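You operate a simulated robot arm through the tools that you are given. There is no shell and no other tool.

Carry out the task below with a simulated robot arm. There is one attempt and no reset: what you move stays moved.

## Task
Sand the beige wooden block clean in the vise and put it back.
Fine: clamp it first, take the old paint off with the sanding block, then open the vise; sanding block back; leave the other. Set down upright: what you pick out. What is to be rubbed or washed off counts as gone when no trace of it is left.

It is judged by the outcome, as a careful person would: the job done as asked, and still so three seconds after it is handed in. It fails if anything else is knocked over, pushed out of place, dropped, spilled or broken.

## Robot
A 7-joint arm with a two-finger gripper, fixed in place. Base frame: the origin is on the floor under the middle of its stand, x ahead of it, y to its left, z up; the work surface is at about z = 88. Units: cm, rad, N and s.
With the tool pointing down near the work surface it reaches from about 34 to 72 cm from the base axis. Its first joint turns from -1.152 to 1.152 rad. Payload 2.45 kg.
The tool frame sits at the grasp point between the pads (the TCP): z along the fingers, y along the line on which they close. The tips reach 2.6 cm beyond it. The gripper opens to 9.6 cm; its body begins 6.9 cm behind the TCP.
Orientation is that of the tool frame in the base frame, as a unit quaternion [x, y, z, w]. With the fingers straight down and closing along the base's y, the tool's x points along the base's -x, its y along +y and its z along -z.

## Interface
- The arm moves only by the tool send_rows. Its argument "increments" is a list of rows, each a list of 3 entries, a list of its own where there are three numbers: the shift along the tool's x, y, z in cm, then the turn, a rotation vector about the tool's x, y, z in degrees, then the opening, from 0 (shut) to 1 (fully open). In form: [[[dx, dy, dz], [ax, ay, az], gripper], ...]. A call has 1 to 20 rows; each row is the pose to reach, as a shift and turn from the pose commanded when the call began, along the tool's axes at that moment. Each row takes 0.2 s and may step no farther than 5 cm and 0.15 rad from the row before; otherwise, or with a gripper value out of range, the whole call is refused. Where a pose cannot be reached the arm comes as near as it can. A force on the tool above 40 N (or 10 N above the force at the start of the call, whichever is more), or a blocked arm, ends the call early, and 0.2 s more pass. The fingers move at their own pace (about 5 cm/s each) and stop on an object; they squeeze with about 41 N. The grip force told is the motor's: it shows also when the fingers shut on nothing. Time passes only in rows, and 0.2 s behind the last, so rows that repeat a pose let the fingers close. It gives the time, the measured TCP pose, the force on the tool (base axes), the opening and the grip force at its end, in the units of the frame above (readings bear some noise), with the torque about the TCP (base axes, N m) and any sound that the robot's microphone picked up, and new pictures: "show" is both (left out), scene, wrist or none.
- Cameras (640 x 400 px; columns grow to the right, rows downward): "scene" is fixed at [16.87, -39.89, 141.64]; the picture's right is [0.72, -0.69, 0.00], its down [-0.44, -0.47, -0.76] and it looks along [0.53, 0.55, -0.64] (base axes); focal length 330 px, centre (320, 200). "wrist" rides on the gripper at [8.2, 0.3, -9.8] in the tool frame; the picture's right is [-0.04, 1.00, 0.00], its down [-0.73, -0.03, -0.68] and it looks along [-0.68, -0.03, 0.73] (tool axes); focal length 256 px, centre (320, 200). There is no depth. A picture from a camera that has moved, and an enlarged one, comes with that camera's place and axes in the base frame and with its lens.
- inspect(camera, box): a new picture of the part [left, top, right, bottom] of that camera's present view, enlarged. No time passes.
- sign_off(): hands the job in; it is judged then, once.

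Nothing tells you positions but the pictures and the camera data. Unless the task says otherwise, let go and move clear before handing in.

The tools are called by a JSON object that holds its "name" and its "arguments". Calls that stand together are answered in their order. send_rows: Moves the arm, as the interface text tells. Its arguments: {"type":"object","properties":{"increments":{"type":"array"},"show":{"type":"string","enum":["both","scene","wrist","none"]}},"required":["increments"]} The other tools are called the same way: inspect (camera, box) takes an enlarged picture of a part of a camera's view; sign_off () hands the job in.

At the start:

```text
time: 0.0
tcp_pos: [36.28, -12.45, 121.34]
orientation: [0.0, 1.0, 0.0, 0.0]
contact_force: [0.1, -0.2, 1.2]
wrist_torque: [0.0, 0.04, -0.01]
grip_width: 9.63
grasp_force: 0.0
```

scene: 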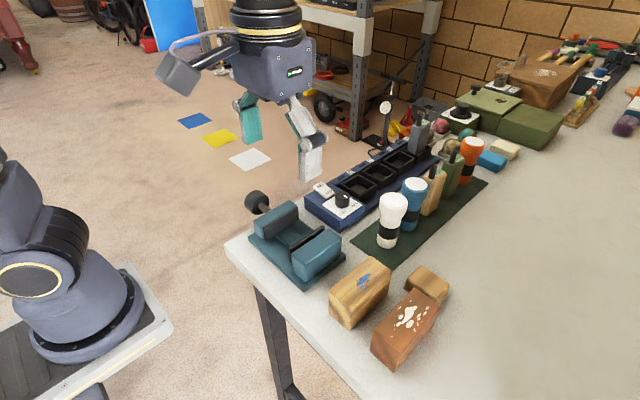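
wrist: 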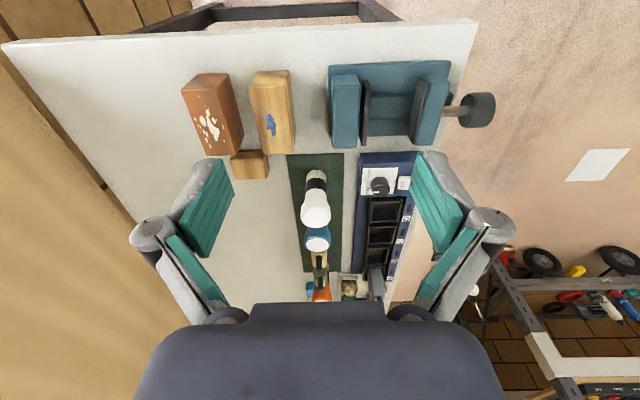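

I see a vise near the table's front edge, a beige wooden block with blue paint, a reddish-brown block with white paint, and a small brownish block that may be the sanding block. I'll look closer before moving.

{"name": "inspect", "arguments": {"camera": "scene", "box": [220, 180, 460, 380]}}

{"name": "inspect", "arguments": {"camera": "wrist", "box": [160, 40, 520, 300]}}

{"name": "inspect", "arguments": {"camera": "scene", "box": [380, 60, 640, 240]}}

```text
2.00 times, centred on (340, 280) of scene
camera zoom: at [16.87, -39.89, 141.64], right [0.72, -0.69, 0.0], down [-0.44, -0.47, -0.76], along [0.53, 0.55, -0.64], focal length 660 px, centre (280, 40)
```

zoom: 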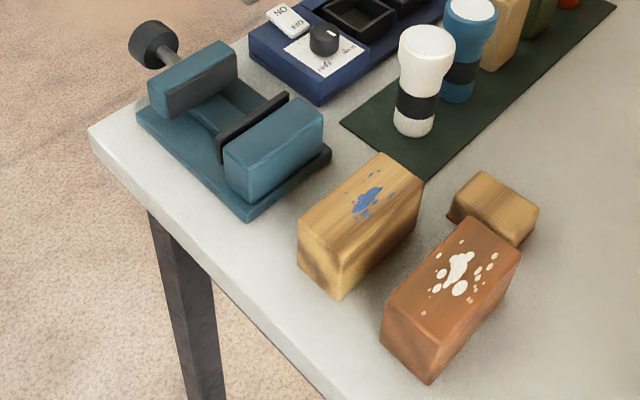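

```text
1.54 times, centred on (340, 170) of wrist
camera zoom: at [28.02, -12.12, 131.09], right [0.04, 1.0, 0.0], down [0.73, -0.03, 0.68], along [0.68, -0.03, -0.73], focal length 394 px, centre (289, 246)
```

zoom: 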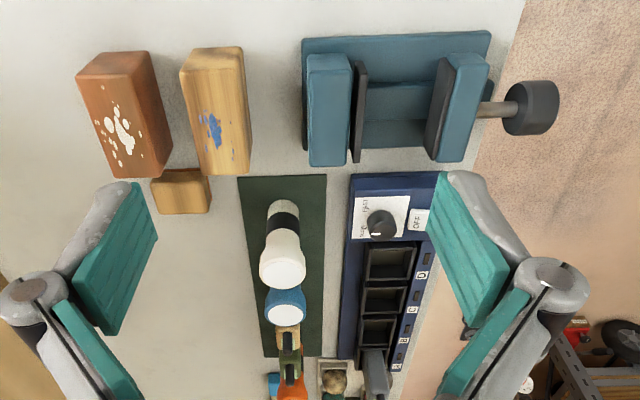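

```text
2.22 times, centred on (510, 150) of scene
camera zoom: at [16.87, -39.89, 141.64], right [0.72, -0.69, 0.0], down [-0.44, -0.47, -0.76], along [0.53, 0.55, -0.64], focal length 734 px, centre (-102, 311)
```

zoom: 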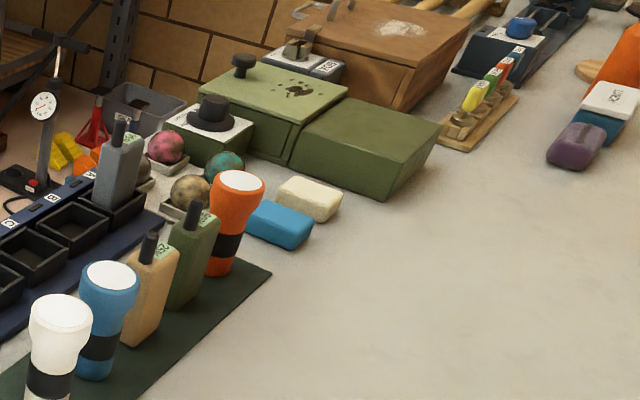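

The beige block with blue paint sits at about x 41–52, y −22 to −17.5. I'll zoom further on the vise and sanding block to work out their geometry.

{"name": "inspect", "arguments": {"camera": "scene", "box": [236, 184, 356, 294]}}

{"name": "inspect", "arguments": {"camera": "wrist", "box": [310, 40, 510, 165]}}

{"name": "inspect", "arguments": {"camera": "wrist", "box": [170, 60, 310, 190]}}

{"name": "inspect", "arguments": {"camera": "scene", "box": [320, 245, 460, 375]}}

```text
3.64 times, centred on (296, 239) of scene
camera zoom: at [16.87, -39.89, 141.64], right [0.72, -0.69, 0.0], down [-0.44, -0.47, -0.76], along [0.53, 0.55, -0.64], focal length 1200 px, centre (407, 58)
```

zoom: 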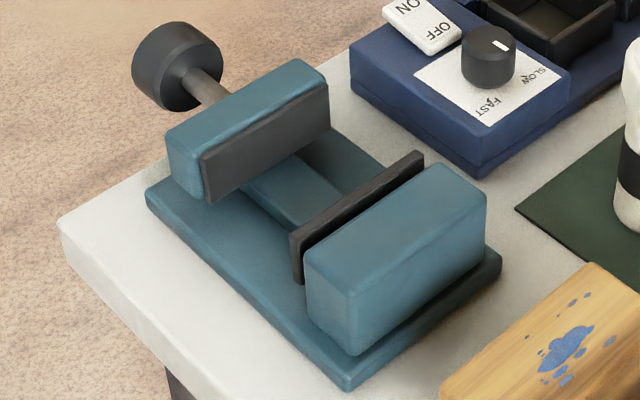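

```text
3.20 times, centred on (410, 102) of wrist
camera zoom: at [28.02, -12.12, 131.09], right [0.04, 1.0, 0.0], down [0.73, -0.03, 0.68], along [0.68, -0.03, -0.73], focal length 819 px, centre (32, 512)
```

zoom: 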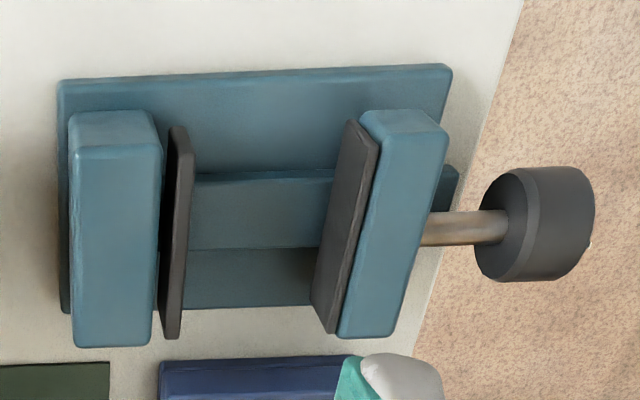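

```text
3.08 times, centred on (240, 125) of wrist
camera zoom: at [28.02, -12.12, 131.09], right [0.04, 1.0, 0.0], down [0.73, -0.03, 0.68], along [0.68, -0.03, -0.73], focal length 788 px, centre (566, 431)
```

zoom: 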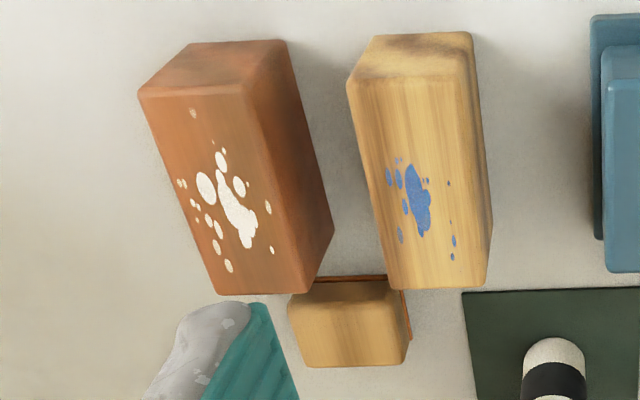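

```text
3.08 times, centred on (390, 310) of scene
camera zoom: at [16.87, -39.89, 141.64], right [0.72, -0.69, 0.0], down [-0.44, -0.47, -0.76], along [0.53, 0.55, -0.64], focal length 1016 px, centre (105, -138)
```

zoom: 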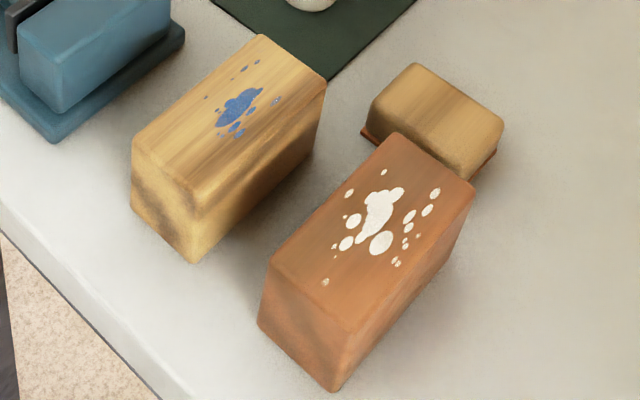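

The vise base spans roughly x 40–52, y −11 to 7, with jaw faces about 7 cm apart and a knob on the +y end at about (46, 11.7, 92.5). I'll move the wrist camera over it to learn how it works.

{"name": "send_rows", "arguments": {"increments": [[[-1.5, 2.5, 1.5], [0, 0, 0], 1], [[-3, 5, 3], [0, 0, 0], 1], [[-4.5, 7.5, 4.5], [0, 0, 0], 1], [[-6, 10, 6], [0, 0, 0], 1], [[-6, 10, 7.5], [0, 0, 0], 1], [[-6, 10, 7.5], [0, 0, 0], 1]], "show": "both"}}

```text
time: 1.4
tcp_pos: [42.28, -2.47, 113.77]
orientation: [0.0, 1.0, -0.001, 0.001]
contact_force: [0.2, 0.7, 0.0]
wrist_torque: [0.01, -0.01, 0.01]
grip_width: 9.61
grasp_force: 0.0
camera wrist: at [34.06, -2.15, 123.56], right [0.04, 1.0, 0.0], down [0.73, -0.03, 0.68], along [0.68, -0.03, -0.73], focal length 256 px, centre (320, 200)
```

scene: 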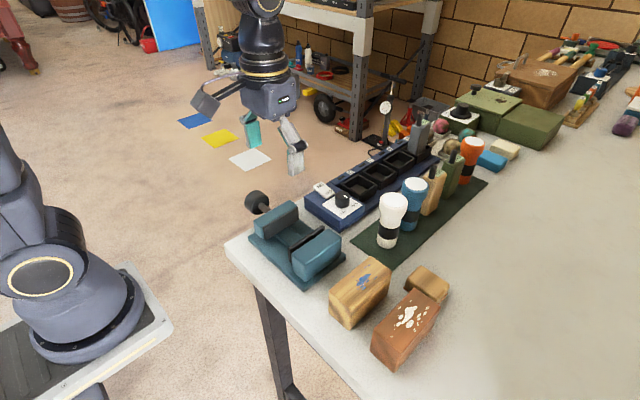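
wrist: 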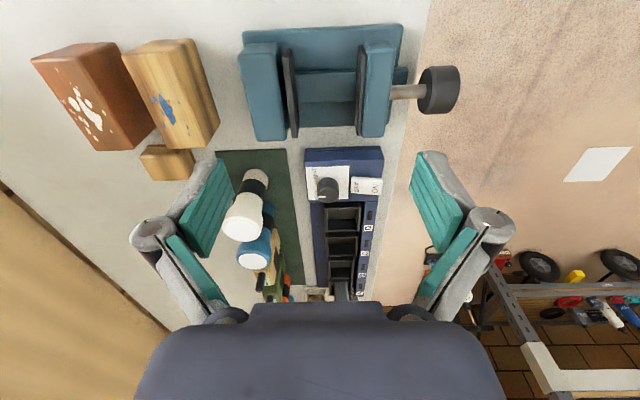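

{"name": "inspect", "arguments": {"camera": "wrist", "box": [230, 10, 470, 150]}}

{"name": "inspect", "arguments": {"camera": "wrist", "box": [20, 30, 240, 190]}}

```text
2.67 times, centred on (350, 80) of wrist
camera zoom: at [34.06, -2.15, 123.56], right [0.04, 1.0, 0.0], down [0.73, -0.03, 0.68], along [0.68, -0.03, -0.73], focal length 683 px, centre (240, 520)
```

zoom: 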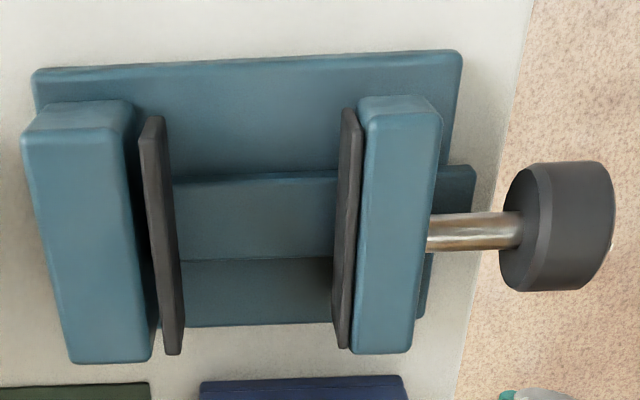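

```text
2.50 times, centred on (130, 110) of wrist
camera zoom: at [34.06, -2.15, 123.56], right [0.04, 1.0, 0.0], down [0.73, -0.03, 0.68], along [0.68, -0.03, -0.73], focal length 640 px, centre (795, 425)
```

zoom: 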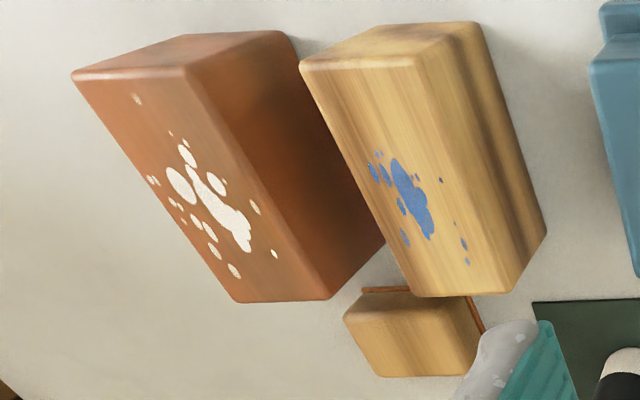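

{"name": "inspect", "arguments": {"camera": "wrist", "box": [410, 55, 470, 125]}}

{"name": "inspect", "arguments": {"camera": "scene", "box": [240, 180, 310, 225]}}

{"name": "inspect", "arguments": {"camera": "scene", "box": [230, 80, 330, 190]}}

```text
5.71 times, centred on (440, 90) of wrist
camera zoom: at [34.06, -2.15, 123.56], right [0.04, 1.0, 0.0], down [0.73, -0.03, 0.68], along [0.68, -0.03, -0.73], focal length 1463 px, centre (-366, 829)
```

zoom: 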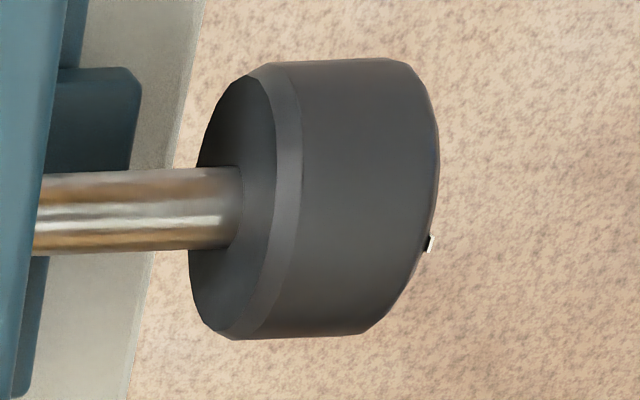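

```text
8.89 times, centred on (275, 202) of scene
camera zoom: at [16.87, -39.89, 141.64], right [0.72, -0.69, 0.0], down [-0.44, -0.47, -0.76], along [0.53, 0.55, -0.64], focal length 2934 px, centre (720, 178)
```

zoom: 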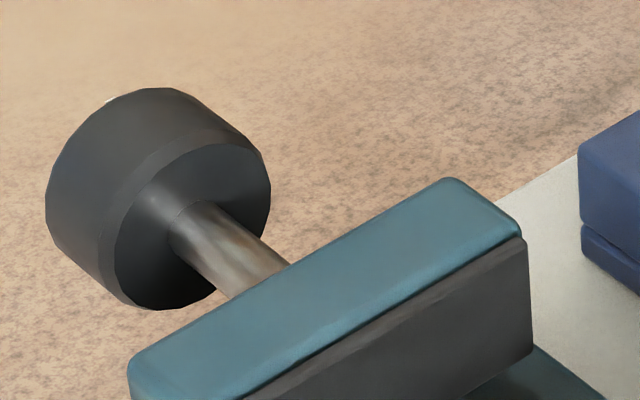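

```text
3.64 times, centred on (280, 135) of scene
camera zoom: at [16.87, -39.89, 141.64], right [0.72, -0.69, 0.0], down [-0.44, -0.47, -0.76], along [0.53, 0.55, -0.64], focal length 1200 px, centre (466, 436)
```

zoom: 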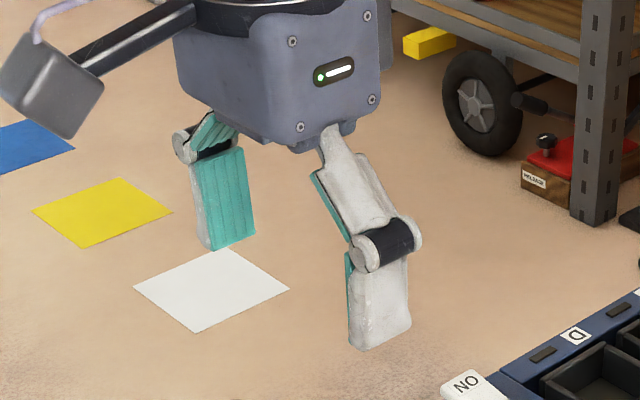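

The knob carries a white pointer mark on its end face, so it likely turns to drive the jaw. Next I'll look at the beige block from closer before grasping it.

{"name": "send_rows", "arguments": {"increments": [[[1, -3, 0.3], [0, 0, 0], 1], [[2, -6, 0.6], [0, 0, 0], 1], [[3, -9, 0.9], [0, 0, 0], 1], [[4, -12, 1.2], [0, 0, 0], 1], [[5, -15, 1.5], [0, 0, 0], 1], [[5.3, -17.5, 1.8], [0, 0, 0], 1], [[5.3, -17.5, 1.8], [0, 0, 0], 1]], "show": "wrist"}}

{"name": "inspect", "arguments": {"camera": "wrist", "box": [180, 30, 420, 180]}}

```text
time: 3.0
tcp_pos: [36.92, -20.26, 111.93]
orientation: [-0.001, 1.0, 0.0, 0.0]
contact_force: [0.7, -0.1, 1.1]
wrist_torque: [-0.01, 0.0, 0.0]
grip_width: 9.6
grasp_force: 0.0
camera wrist: at [28.67, -19.85, 121.86], right [0.04, 1.0, 0.0], down [0.73, -0.03, 0.68], along [0.68, -0.03, -0.73], focal length 256 px, centre (320, 200)
```

wrist: 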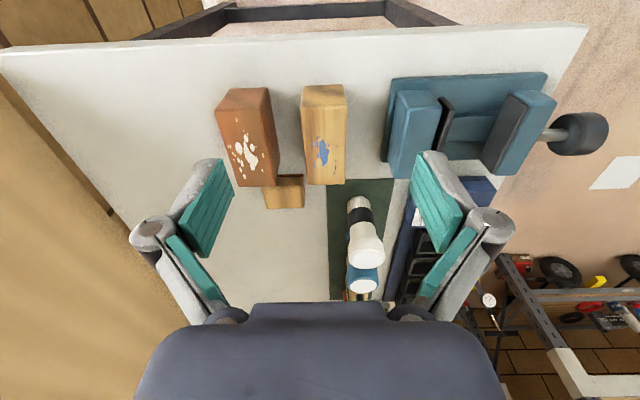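

```text
2.67 times, centred on (300, 105) of wrist
camera zoom: at [28.67, -19.85, 121.86], right [0.04, 1.0, 0.0], down [0.73, -0.03, 0.68], along [0.68, -0.03, -0.73], focal length 683 px, centre (373, 453)
```

zoom: 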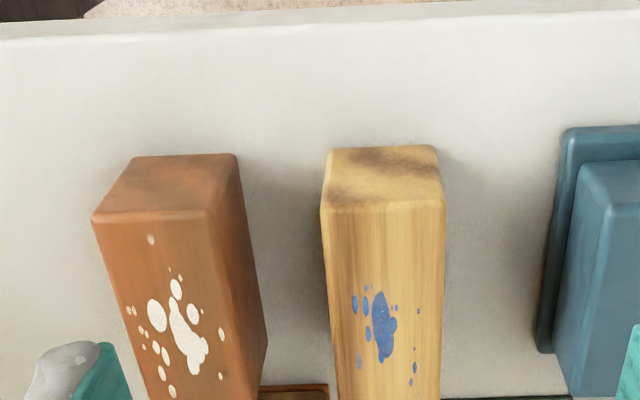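

The block looks aligned with x, centred near (46.2, −20.0), top at about z 94.4. I'll move above it with a partly closed gripper and check alignment.

{"name": "send_rows", "arguments": {"increments": [[[-3, 0.1, 1], [0, 0, 0], 0.85], [[-6, 0.2, 3], [0, 0, 0], 0.8], [[-9.28, 0.26, 6], [0, 0, 0], 0.8], [[-9.28, 0.26, 9], [0, 0, 0], 0.8], [[-9.28, 0.26, 11], [0, 0, 0], 0.8], [[-9.28, 0.26, 11], [0, 0, 0], 0.8]], "show": "both"}}

```text
time: 4.4
tcp_pos: [46.23, -19.84, 101.09]
orientation: [0.0, 1.0, 0.0, 0.0]
contact_force: [-0.5, 0.1, -0.6]
wrist_torque: [0.02, 0.03, 0.02]
grip_width: 7.67
grasp_force: 0.0
camera wrist: at [38.0, -19.44, 110.93], right [0.04, 1.0, 0.0], down [0.73, -0.03, 0.68], along [0.68, -0.03, -0.73], focal length 256 px, centre (320, 200)
```

scene: 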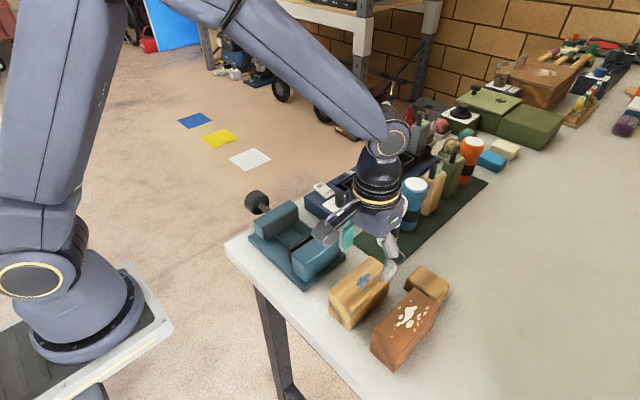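
wrist: 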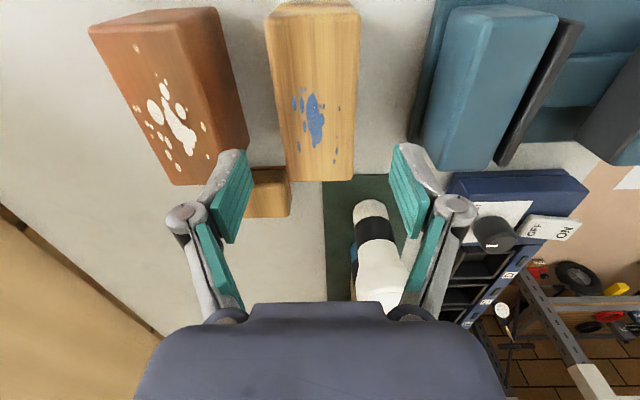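

Alignment is good. I'll descend so the tips cover only the top ~1.3 cm of the block (so the tips stay above the vise jaws later) and close gently on it.

{"name": "send_rows", "arguments": {"increments": [[[0, -0.2, 1.5], [0, 0, 0], 0.8], [[0, -0.2, 3], [0, 0, 0], 0.8], [[0, -0.2, 4.5], [0, 0, 0], 0.8], [[0, -0.2, 5.35], [0, 0, 0], 0.8], [[0, -0.2, 5.35], [0, 0, 0], 0.8]], "show": "both"}}

{"name": "inspect", "arguments": {"camera": "scene", "box": [310, 190, 460, 340]}}

```text
time: 5.6
tcp_pos: [46.14, -20.0, 95.57]
orientation: [0.0, 1.0, 0.0, 0.0]
contact_force: [0.6, 1.0, -0.1]
wrist_torque: [0.01, 0.0, -0.03]
grip_width: 7.67
grasp_force: 0.0
camera wrist: at [37.94, -19.52, 105.46], right [0.04, 1.0, 0.0], down [0.73, -0.03, 0.68], along [0.68, -0.03, -0.73], focal length 256 px, centre (320, 200)
```

scene: 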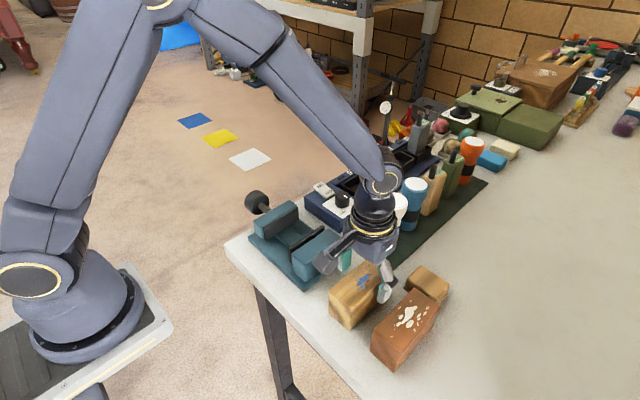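
wrist: 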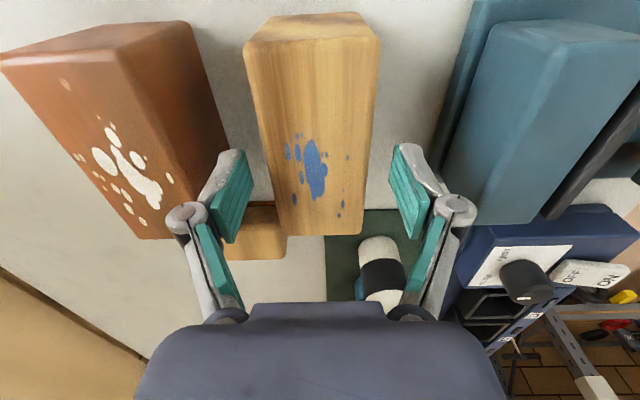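

```text
2.67 times, centred on (385, 265) of scene
camera zoom: at [16.87, -39.89, 141.64], right [0.72, -0.69, 0.0], down [-0.44, -0.47, -0.76], along [0.53, 0.55, -0.64], focal length 880 px, centre (147, 27)
```

zoom: 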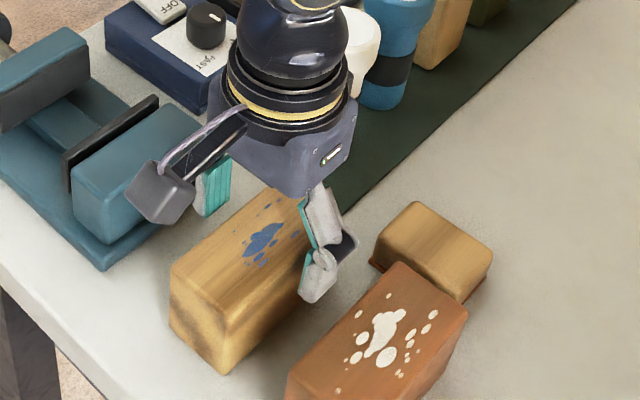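

Fingers straddle the block evenly. Closing now.

{"name": "send_rows", "arguments": {"increments": [[[0, 0, 0], [0, 0, 0], 0.6], [[0, 0, 0], [0, 0, 0], 0.4], [[0, 0, 0], [0, 0, 0], 0.2], [[0, 0, 0], [0, 0, 0], 0.2], [[0, 0, 0], [0, 0, 0], 0.2]], "show": "wrist"}}

```text
time: 6.8
tcp_pos: [46.18, -19.9, 95.62]
orientation: [0.0, 1.0, 0.001, 0.0]
contact_force: [0.7, -1.5, 1.3]
wrist_torque: [-0.11, 0.02, 0.03]
grip_width: 5.13
grasp_force: 40.9
camera wrist: at [37.95, -19.54, 105.5], right [0.04, 1.0, 0.0], down [0.73, -0.03, 0.68], along [0.68, -0.03, -0.73], focal length 256 px, centre (320, 200)
```

wrist: 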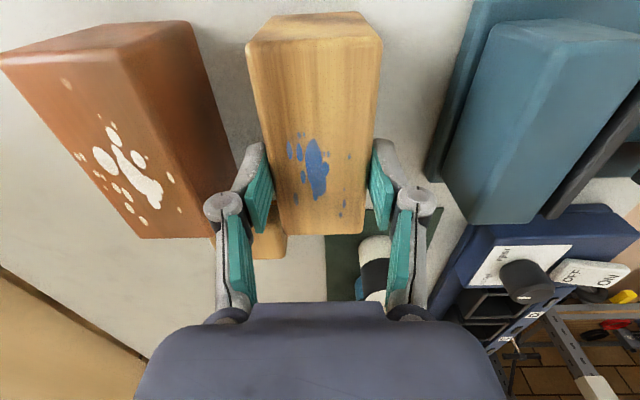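

Grip is firm at 5.13 cm. Lifting straight up, then carrying it over the vise at height.

{"name": "send_rows", "arguments": {"increments": [[[0, 0, -1], [0, 0, 0], 0.2], [[0, 0, -3], [0, 0, 0], 0.2], [[0, 0, -6], [0, 0, 0], 0.2], [[0, 0, -9], [0, 0, 0], 0.2], [[0, 0, -12], [0, 0, 0], 0.2], [[0, 0, -12], [0, 0, 0], 0.2], [[0, 2, -12], [0, 0, 0], 0.2], [[0, 5, -12], [0, 0, 0], 0.2], [[0, 8, -12], [0, 0, 0], 0.2], [[0, 11, -12], [0, 0, 0], 0.2], [[0, 14, -12], [0, 0, 0], 0.2], [[0, 16, -12], [0, 0, 0], 0.2], [[0, 17, -12], [0, 0, 0], 0.2], [[0, 17, -12], [0, 0, 0], 0.2], [[0, 17, -12], [0, 0, 0], 0.2]], "show": "both"}}

{"name": "inspect", "arguments": {"camera": "scene", "box": [230, 160, 380, 300]}}

```text
time: 10.0
tcp_pos: [46.31, -3.07, 107.54]
orientation: [0.0, 1.0, 0.0, 0.001]
contact_force: [-0.5, 0.2, 0.0]
wrist_torque: [0.01, 0.01, -0.01]
grip_width: 1.9
grasp_force: 0.2
camera wrist: at [37.99, -2.64, 117.42], right [0.04, 1.0, 0.0], down [0.73, -0.03, 0.68], along [0.68, -0.03, -0.73], focal length 256 px, centre (320, 200)
```

scene: 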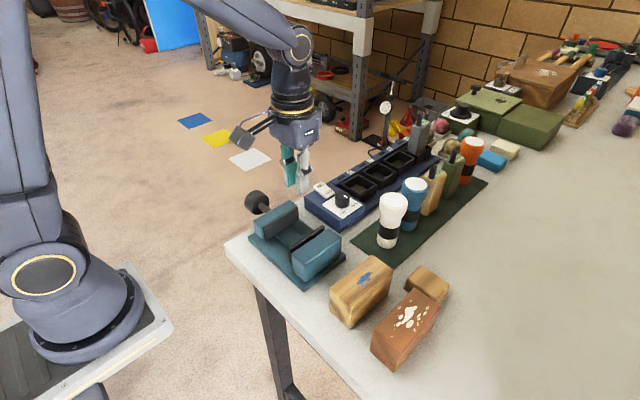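
wrist: 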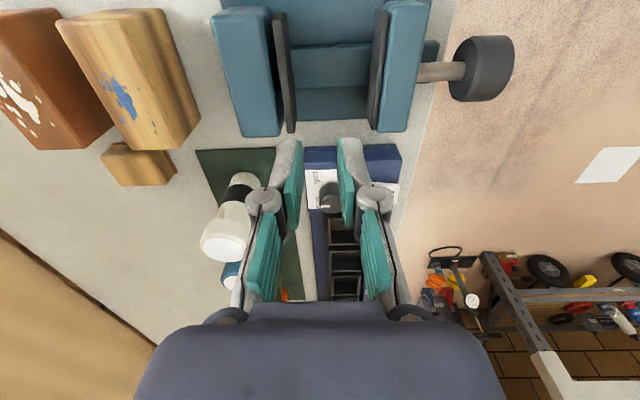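

```text
2.86 times, centred on (305, 230) of scene
camera zoom: at [16.87, -39.89, 141.64], right [0.72, -0.69, 0.0], down [-0.44, -0.47, -0.76], along [0.53, 0.55, -0.64], focal length 943 px, centre (363, 114)
```

zoom: 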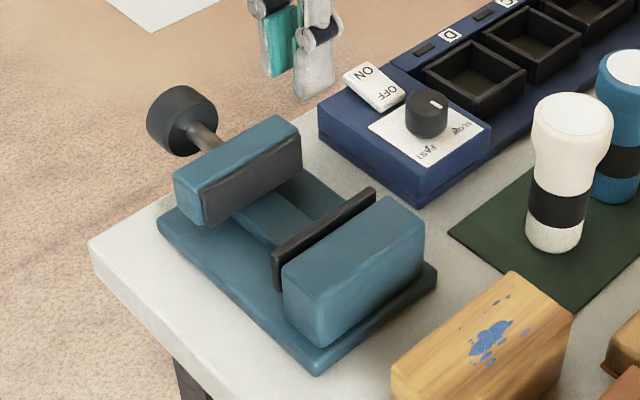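

The block slipped out of that shallow grip and is still standing where it was. I'll check the block hasn't shifted and look at the fingertip shape before regripping deeper.

{"name": "inspect", "arguments": {"camera": "scene", "box": [270, 110, 340, 200]}}

{"name": "inspect", "arguments": {"camera": "wrist", "box": [230, 120, 410, 320]}}

{"name": "inspect", "arguments": {"camera": "scene", "box": [320, 245, 460, 375]}}

```text
4.44 times, centred on (305, 155) of scene
camera zoom: at [16.87, -39.89, 141.64], right [0.72, -0.69, 0.0], down [-0.44, -0.47, -0.76], along [0.53, 0.55, -0.64], focal length 1467 px, centre (387, 400)
```

zoom: 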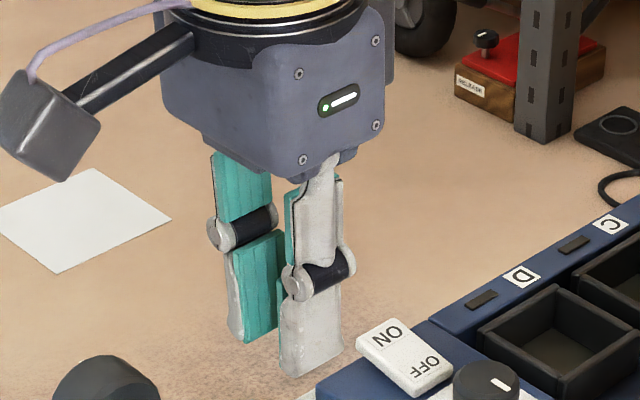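

```text
2.00 times, centred on (320, 220) of wrist
camera zoom: at [37.99, -2.64, 117.42], right [0.04, 1.0, 0.0], down [0.73, -0.03, 0.68], along [0.68, -0.03, -0.73], focal length 512 px, centre (320, 160)
```

zoom: 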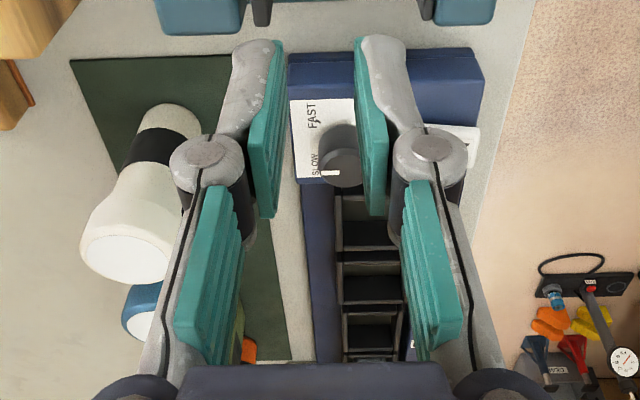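

```text
3.08 times, centred on (390, 310) of scene
camera zoom: at [16.87, -39.89, 141.64], right [0.72, -0.69, 0.0], down [-0.44, -0.47, -0.76], along [0.53, 0.55, -0.64], focal length 1016 px, centre (105, -138)
```

zoom: 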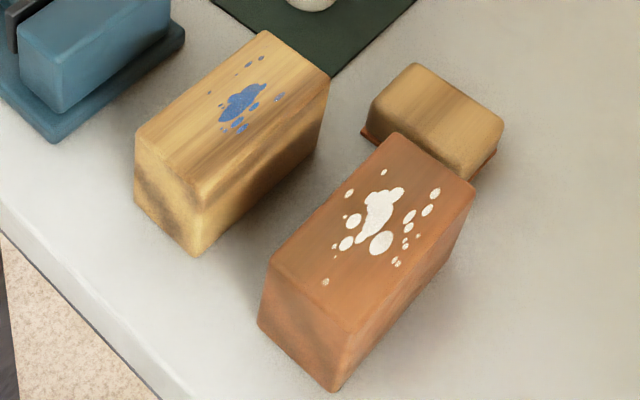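

The block only shifted about 0.3 cm and stands fine. I'll return above it and grip deeper this time, lifting slowly and checking.

{"name": "send_rows", "arguments": {"increments": [[[0, -2, 0], [0, 0, 0], 0.5], [[0, -5, 0], [0, 0, 0], 0.8], [[0, -8, 0], [0, 0, 0], 0.8], [[0, -11, 0], [0, 0, 0], 0.8], [[0, -14, 0], [0, 0, 0], 0.8], [[0, -16, 2], [0, 0, 0], 0.8], [[0, -17, 5], [0, 0, 0], 0.8], [[0, -17, 7], [0, 0, 0], 0.8], [[0, -17, 7], [0, 0, 0], 0.8]], "show": "wrist"}}

{"name": "inspect", "arguments": {"camera": "wrist", "box": [220, 0, 420, 200]}}

```text
time: 12.0
tcp_pos: [46.11, -19.94, 100.73]
orientation: [0.0, 1.0, 0.0, 0.0]
contact_force: [0.1, -0.3, -0.2]
wrist_torque: [-0.02, -0.02, 0.04]
grip_width: 7.67
grasp_force: 0.1
camera wrist: at [37.96, -19.49, 110.49], right [0.04, 1.0, 0.0], down [0.73, -0.03, 0.68], along [0.68, -0.03, -0.73], focal length 256 px, centre (320, 200)
```

wrist: 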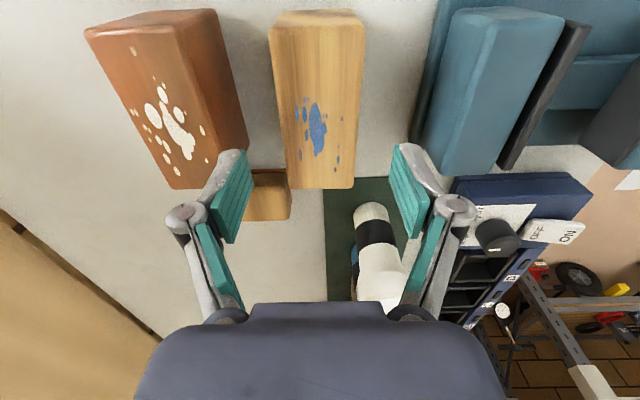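

```text
2.00 times, centred on (320, 100) of wrist
camera zoom: at [37.96, -19.49, 110.49], right [0.04, 1.0, 0.0], down [0.73, -0.03, 0.68], along [0.68, -0.03, -0.73], focal length 512 px, centre (320, 400)
```

zoom: 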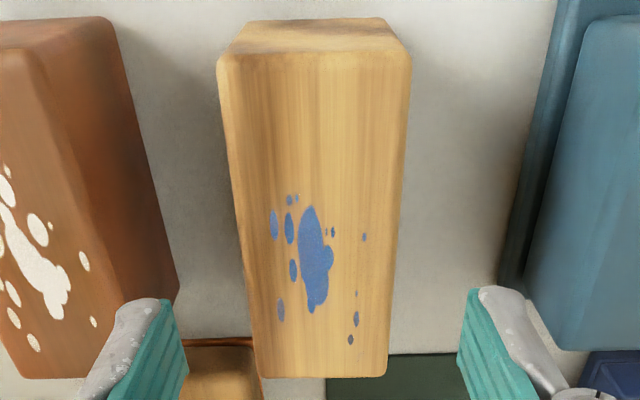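

{"name": "send_rows", "arguments": {"increments": [[[0, 0, 1.5], [0, 0, 0], 0.8], [[0, 0, 3], [0, 0, 0], 0.8], [[0, 0, 4.5], [0, 0, 0], 0.8], [[0, 0, 5.5], [0, 0, 0], 0.8], [[0, 0, 6.1], [0, 0, 0], 0.8], [[0, 0, 6.1], [0, 0, 0], 0.6], [[0, 0, 6.1], [0, 0, 0], 0.3], [[0, 0, 6.1], [0, 0, 0], 0.0], [[0, 0, 6.1], [0, 0, 0], 0.0], [[0, 0, 6.1], [0, 0, 0], 0.0]], "show": "none"}}

{"name": "send_rows", "arguments": {"increments": [[[0, 0, -0.3], [0, 0, 0], 0.0], [[0, 0, -0.6], [0, 0, 0], 0.0], [[0, 0, -1.0], [0, 0, 0], 0.0], [[0, 0, -1.5], [0, 0, 0], 0.0], [[0, 0, -1.5], [0, 0, 0], 0.0], [[0, 0, -1.5], [0, 0, 0], 0.0]], "show": "both"}}

{"name": "inspect", "arguments": {"camera": "scene", "box": [310, 190, 460, 340]}}

```text
time: 14.2
tcp_pos: [46.26, -19.8, 94.55]
orientation: [0.0, 1.0, 0.0, 0.0]
contact_force: [0.3, -0.5, -0.1]
wrist_torque: [0.0, -0.09, -0.01]
grip_width: 5.15
grasp_force: 41.3
```

```text
time: 15.6
tcp_pos: [46.1, -19.93, 96.05]
orientation: [0.0, 1.0, 0.0, -0.001]
contact_force: [-0.2, 0.0, -2.6]
wrist_torque: [0.03, 0.01, 0.02]
grip_width: 5.13
grasp_force: 41.3
camera wrist: at [38.0, -19.57, 105.86], right [0.04, 1.0, 0.0], down [0.73, -0.03, 0.68], along [0.68, -0.03, -0.73], focal length 256 px, centre (320, 200)
```

scene: 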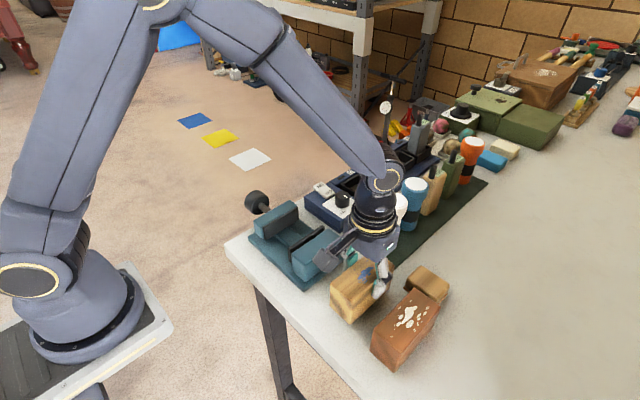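
wrist: 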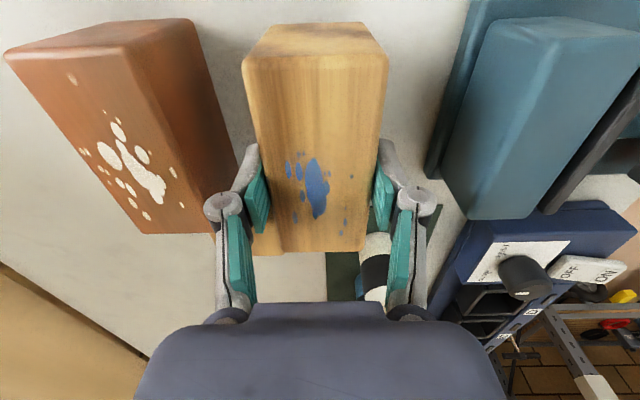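

```text
2.67 times, centred on (385, 265) of scene
camera zoom: at [16.88, -39.89, 141.64], right [0.72, -0.69, 0.0], down [-0.44, -0.47, -0.76], along [0.53, 0.55, -0.64], focal length 880 px, centre (147, 27)
```

zoom: 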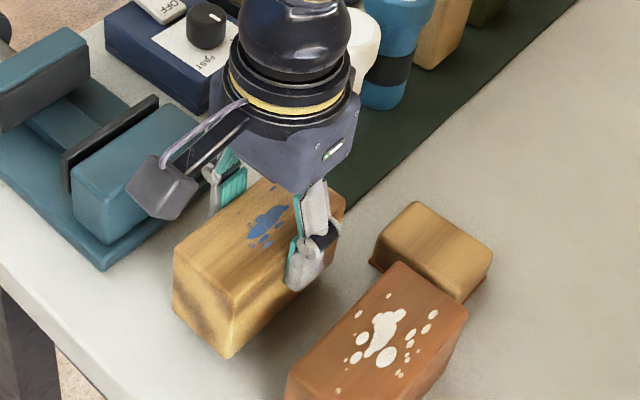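

The block is lifted now and holding with about 2.6 N of weight. I'll lift slowly higher, then carry it over the vise.

{"name": "send_rows", "arguments": {"increments": [[[0, 0, -1], [0, 0, 0], 0.0], [[0, 0, -2], [0, 0, 0], 0.0], [[0, 0, -3], [0, 0, 0], 0.0], [[0, 0, -4.5], [0, 0, 0], 0.0], [[0, 0, -6], [0, 0, 0], 0.0], [[0, 0, -7.5], [0, 0, 0], 0.0], [[0, 0, -8.5], [0, 0, 0], 0.0], [[0, 0, -9], [0, 0, 0], 0.0], [[0, 0, -9], [0, 0, 0], 0.0]], "show": "none"}}

{"name": "send_rows", "arguments": {"increments": [[[0, 1, 0], [0, 0, 0], 0.0], [[0, 3, 0], [0, 0, 0], 0.0], [[0, 5, 0], [0, 0, 0], 0.0], [[0, 7, 0], [0, 0, 0], 0.0], [[0, 9, 0], [0, 0, 0], 0.0], [[0, 11, 0], [0, 0, 0], 0.0], [[0, 13, 0], [0, 0, 0], 0.0], [[0, 15, 0], [0, 0, 0], 0.0], [[0, 16.5, 0], [0, 0, 0], 0.0], [[0, 17.6, 0], [0, 0, 0], 0.0], [[0, 17.6, 0], [0, 0, 0], 0.0], [[0, 17.6, 0], [0, 0, 0], 0.0]], "show": "both"}}

{"name": "inspect", "arguments": {"camera": "scene", "box": [230, 160, 380, 300]}}

{"name": "inspect", "arguments": {"camera": "wrist", "box": [200, 0, 440, 150]}}

```text
time: 17.6
tcp_pos: [46.21, -19.89, 105.07]
orientation: [0.0, 1.0, 0.0, 0.001]
contact_force: [-0.1, 0.5, -2.8]
wrist_torque: [-0.01, 0.0, 0.01]
grip_width: 5.16
grasp_force: 40.9
```

```text
time: 20.2
tcp_pos: [46.13, -2.45, 104.97]
orientation: [-0.001, 1.0, -0.001, 0.001]
contact_force: [0.5, 0.8, -2.0]
wrist_torque: [0.0, -0.02, -0.01]
grip_width: 5.13
grasp_force: 41.0
camera wrist: at [37.93, -1.97, 114.84], right [0.04, 1.0, 0.0], down [0.73, -0.03, 0.68], along [0.68, -0.03, -0.73], focal length 256 px, centre (320, 200)
```

scene: 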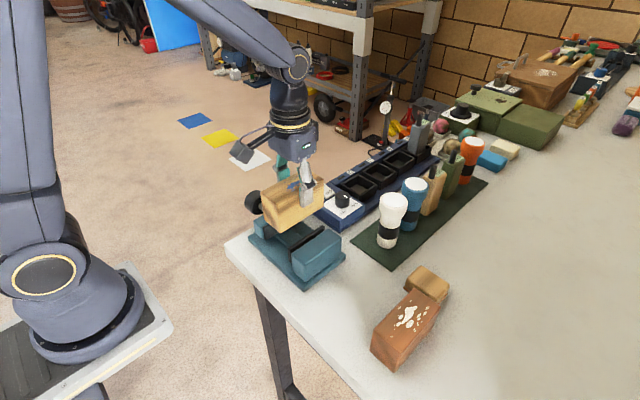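
wrist: 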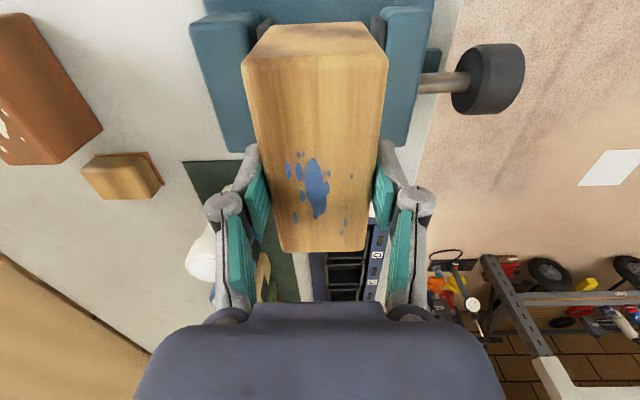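

```text
2.86 times, centred on (305, 230) of scene
camera zoom: at [16.88, -39.89, 141.64], right [0.72, -0.69, 0.0], down [-0.44, -0.47, -0.76], along [0.53, 0.55, -0.64], focal length 943 px, centre (363, 114)
```

zoom: 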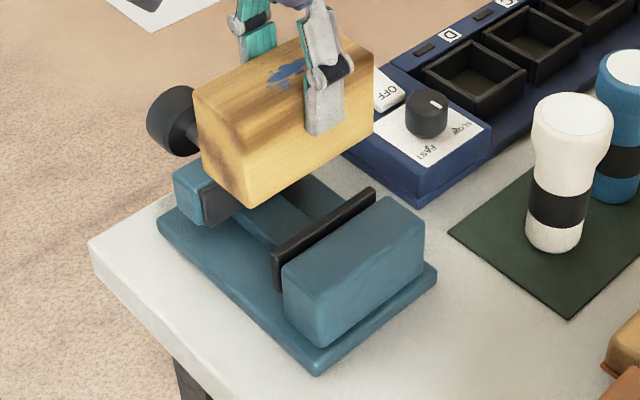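

```text
2.67 times, centred on (320, 75) of wrist
camera zoom: at [37.93, -1.97, 114.84], right [0.04, 1.0, 0.0], down [0.73, -0.03, 0.68], along [0.68, -0.03, -0.73], focal length 683 px, centre (320, 533)
```

zoom: 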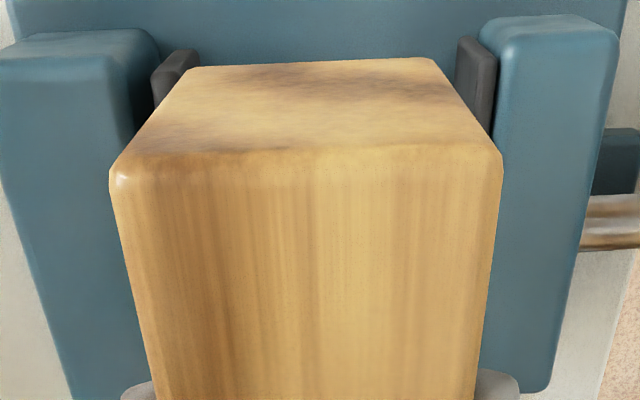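

The block is held level over the vise gap. I'll centre it and lower it between the jaws, then continue in small steps watching the force.

{"name": "send_rows", "arguments": {"increments": [[[0, 0.2, 1], [0, 0, 0], 0.0], [[0, 0.2, 2], [0, 0, 0], 0.0], [[0, 0.2, 3], [0, 0, 0], 0.0], [[0, 0.2, 4], [0, 0, 0], 0.0], [[0, 0.2, 5], [0, 0, 0], 0.0], [[0, 0.2, 5.5], [0, 0, 0], 0.0], [[0, 0.2, 5.5], [0, 0, 0], 0.0]], "show": "both"}}

{"name": "inspect", "arguments": {"camera": "scene", "box": [230, 160, 380, 300]}}

{"name": "inspect", "arguments": {"camera": "wrist", "box": [200, 0, 440, 220]}}

```text
time: 21.8
tcp_pos: [46.26, -2.15, 99.41]
orientation: [0.0, 1.0, 0.0, 0.001]
contact_force: [-0.2, -0.5, -1.6]
wrist_torque: [0.0, 0.0, 0.0]
grip_width: 5.15
grasp_force: 41.1
camera wrist: at [38.03, -1.79, 109.29], right [0.04, 1.0, 0.0], down [0.73, -0.03, 0.68], along [0.68, -0.03, -0.73], focal length 256 px, centre (320, 200)
```

scene: 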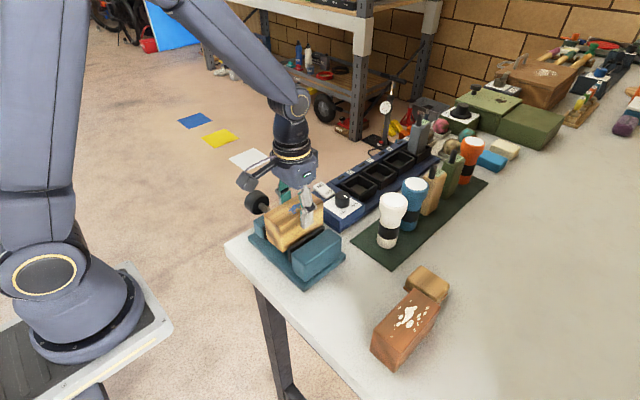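
wrist: 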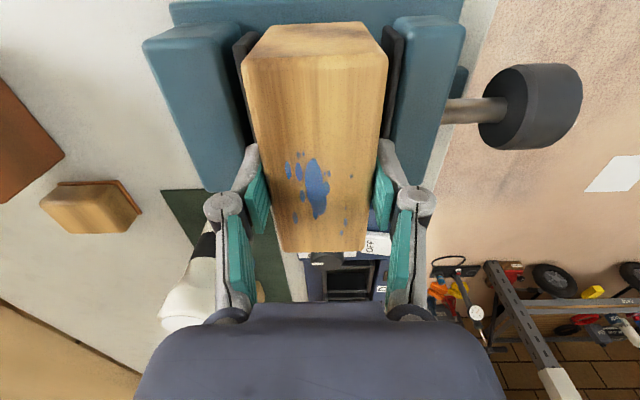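

```text
2.86 times, centred on (305, 230) of scene
camera zoom: at [16.88, -39.89, 141.64], right [0.72, -0.69, 0.0], down [-0.44, -0.47, -0.76], along [0.53, 0.55, -0.64], focal length 943 px, centre (363, 114)
```

zoom: 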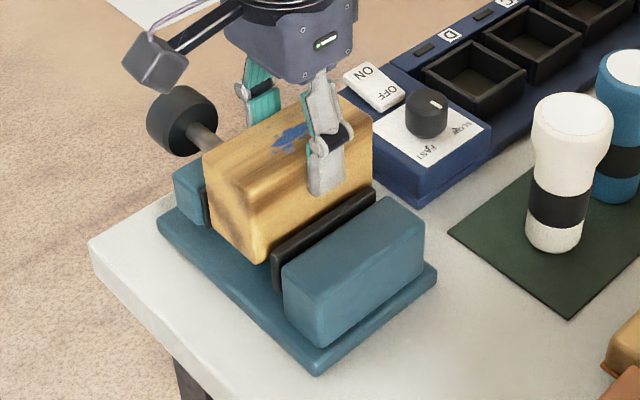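

```text
1.82 times, centred on (320, 110) of wrist
camera zoom: at [38.03, -1.79, 109.29], right [0.04, 1.0, 0.0], down [0.73, -0.03, 0.68], along [0.68, -0.03, -0.73], focal length 465 px, centre (320, 364)
```

zoom: 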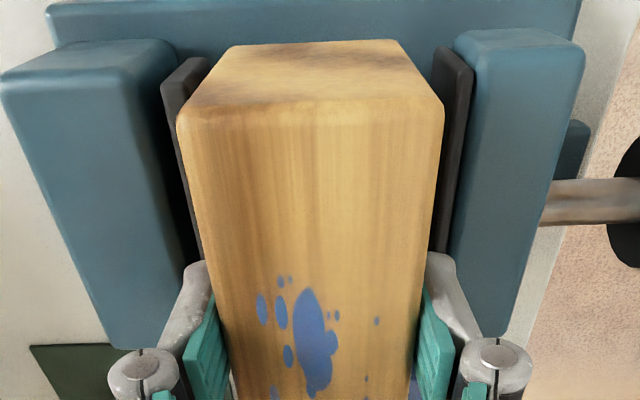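

{"name": "send_rows", "arguments": {"increments": [[[0, 0, 0.5], [0, 0, 0], 0.0], [[0, 0, 1.0], [0, 0, 0], 0.0], [[0, 0, 1.5], [0, 0, 0], 0.0], [[0, 0, 1.5], [0, 0, 0], 0.0]], "show": "none"}}

{"name": "send_rows", "arguments": {"increments": [[[0, 0, 0.15], [0, 0, 0], 0.0], [[0, 0, 0.3], [0, 0, 0], 0.0], [[0, 0, 0.3], [0, 0, 0], 0.0]], "show": "none"}}

{"name": "send_rows", "arguments": {"increments": [[[0, 0, 0.15], [0, 0, 0], 0.0], [[0, 0, 0.3], [0, 0, 0], 0.0], [[0, 0, 0.3], [0, 0, 0], 0.0]], "show": "both"}}

{"name": "inspect", "arguments": {"camera": "scene", "box": [230, 160, 380, 300]}}

```text
time: 22.8
tcp_pos: [46.15, -2.14, 97.92]
orientation: [0.0, 1.0, 0.0, 0.0]
contact_force: [0.2, 0.4, -2.6]
wrist_torque: [0.01, 0.0, 0.0]
grip_width: 5.17
grasp_force: 40.6
```

```text
time: 23.6
tcp_pos: [46.15, -2.21, 97.54]
orientation: [0.0, 1.0, 0.0, -0.001]
contact_force: [0.5, 0.8, -3.2]
wrist_torque: [-0.04, -0.01, 0.0]
grip_width: 5.15
grasp_force: 41.1
```

```text
time: 24.4
tcp_pos: [46.21, -2.09, 97.55]
orientation: [0.001, 1.0, 0.0, 0.0]
contact_force: [-6.7, -0.3, 31.2]
wrist_torque: [-0.02, 0.79, 0.03]
grip_width: 5.15
grasp_force: 41.2
camera wrist: at [37.93, -1.75, 107.33], right [0.04, 1.0, 0.0], down [0.73, -0.03, 0.68], along [0.68, -0.03, -0.73], focal length 256 px, centre (320, 200)
```

scene: 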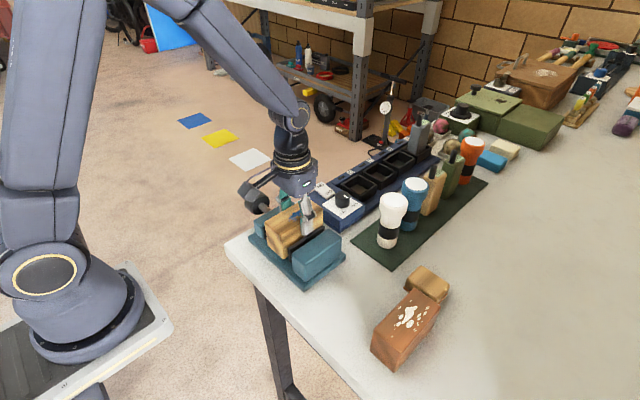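
wrist: 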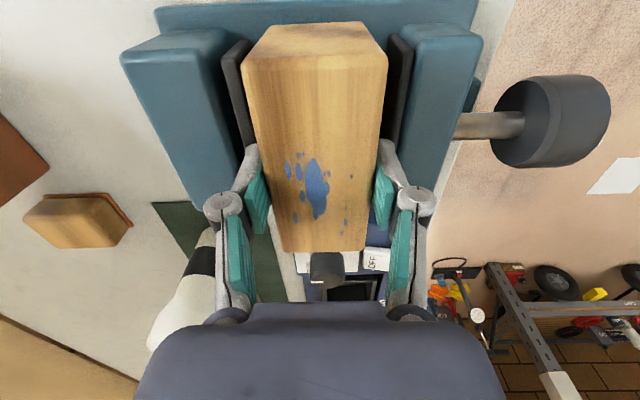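

```text
2.86 times, centred on (305, 230) of scene
camera zoom: at [16.81, -39.89, 141.65], right [0.72, -0.69, 0.0], down [-0.44, -0.47, -0.76], along [0.53, 0.55, -0.64], focal length 943 px, centre (363, 114)
```

zoom: 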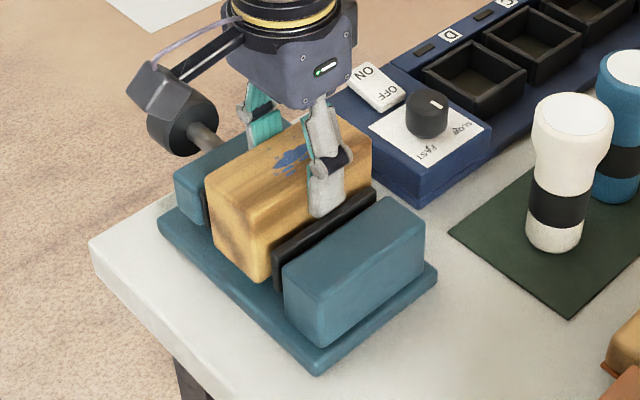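

Contact at about 31 N upward as the block seats on the vise bed. I'll relieve the pressure, open just slightly to release, then raise.

{"name": "send_rows", "arguments": {"increments": [[[0, 0, -0.15], [0, 0, 0], 0.0], [[0, 0, -0.2], [0, 0, 0], 0.0]], "show": "none"}}

{"name": "send_rows", "arguments": {"increments": [[[0, 0, 0], [0, 0, 0], 0.55], [[0, 0, 0], [0, 0, 0], 0.57], [[0, 0, 0], [0, 0, 0], 0.58], [[0, 0, 0], [0, 0, 0], 0.58], [[0, 0, -0.5], [0, 0, 0], 0.58], [[0, 0, -1.0], [0, 0, 0], 0.58], [[0, 0, -1.5], [0, 0, 0], 0.58], [[0, 0, -1.5], [0, 0, 0], 0.58]], "show": "both"}}

{"name": "inspect", "arguments": {"camera": "scene", "box": [230, 160, 380, 300]}}

{"name": "inspect", "arguments": {"camera": "wrist", "box": [200, 0, 440, 220]}}

```text
time: 25.0
tcp_pos: [46.23, -2.21, 97.59]
orientation: [0.0, 1.0, 0.0, -0.001]
contact_force: [-0.8, 0.2, -2.6]
wrist_torque: [-0.03, -0.01, 0.0]
grip_width: 5.15
grasp_force: 40.6
```

```text
time: 26.8
tcp_pos: [46.19, -2.21, 99.23]
orientation: [0.0, 1.0, 0.0, 0.0]
contact_force: [0.0, -0.2, -0.1]
wrist_torque: [0.02, -0.02, 0.02]
grip_width: 5.55
grasp_force: 0.0
camera wrist: at [37.94, -1.8, 109.05], right [0.04, 1.0, 0.0], down [0.73, -0.03, 0.68], along [0.68, -0.03, -0.73], focal length 256 px, centre (320, 200)
```

scene: 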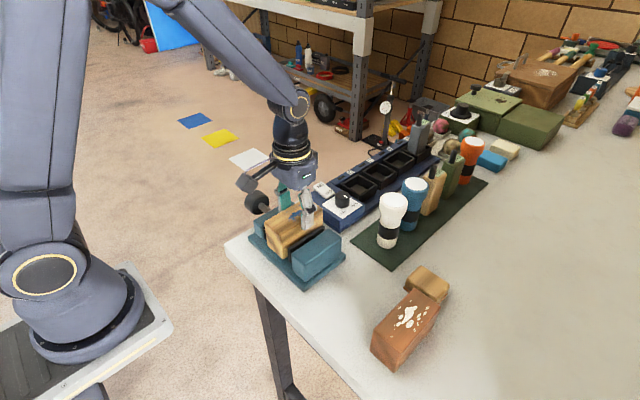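
wrist: 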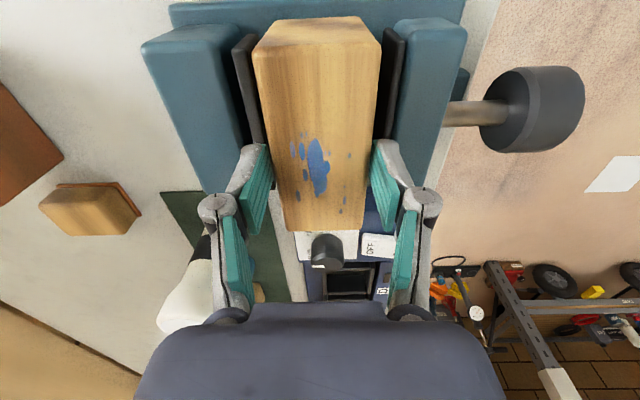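

```text
2.86 times, centred on (305, 230) of scene
camera zoom: at [16.87, -39.89, 141.64], right [0.72, -0.69, 0.0], down [-0.44, -0.47, -0.76], along [0.53, 0.55, -0.64], focal length 943 px, centre (363, 114)
```

zoom: 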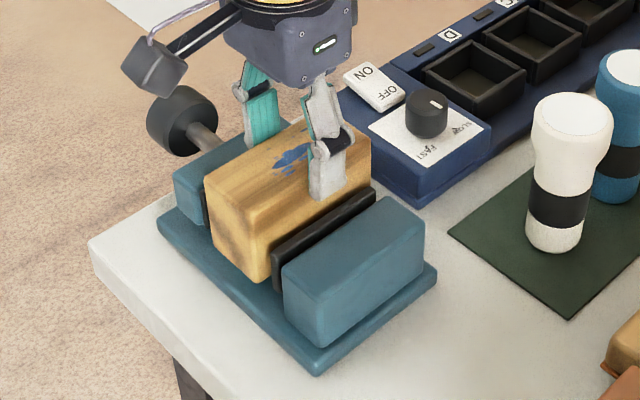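

```text
1.82 times, centred on (320, 110) of wrist
camera zoom: at [37.94, -1.8, 109.05], right [0.04, 1.0, 0.0], down [0.73, -0.03, 0.68], along [0.68, -0.03, -0.73], focal length 465 px, centre (320, 364)
```

zoom: 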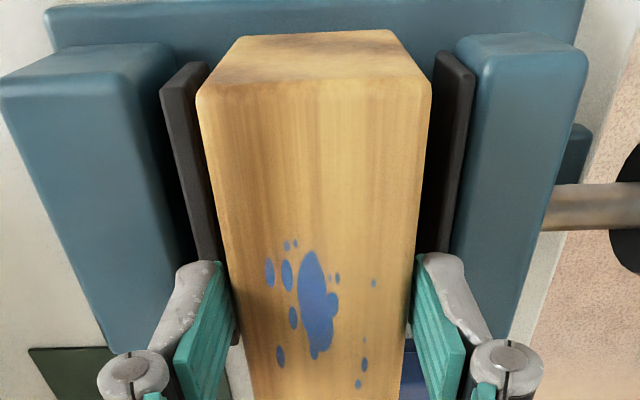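

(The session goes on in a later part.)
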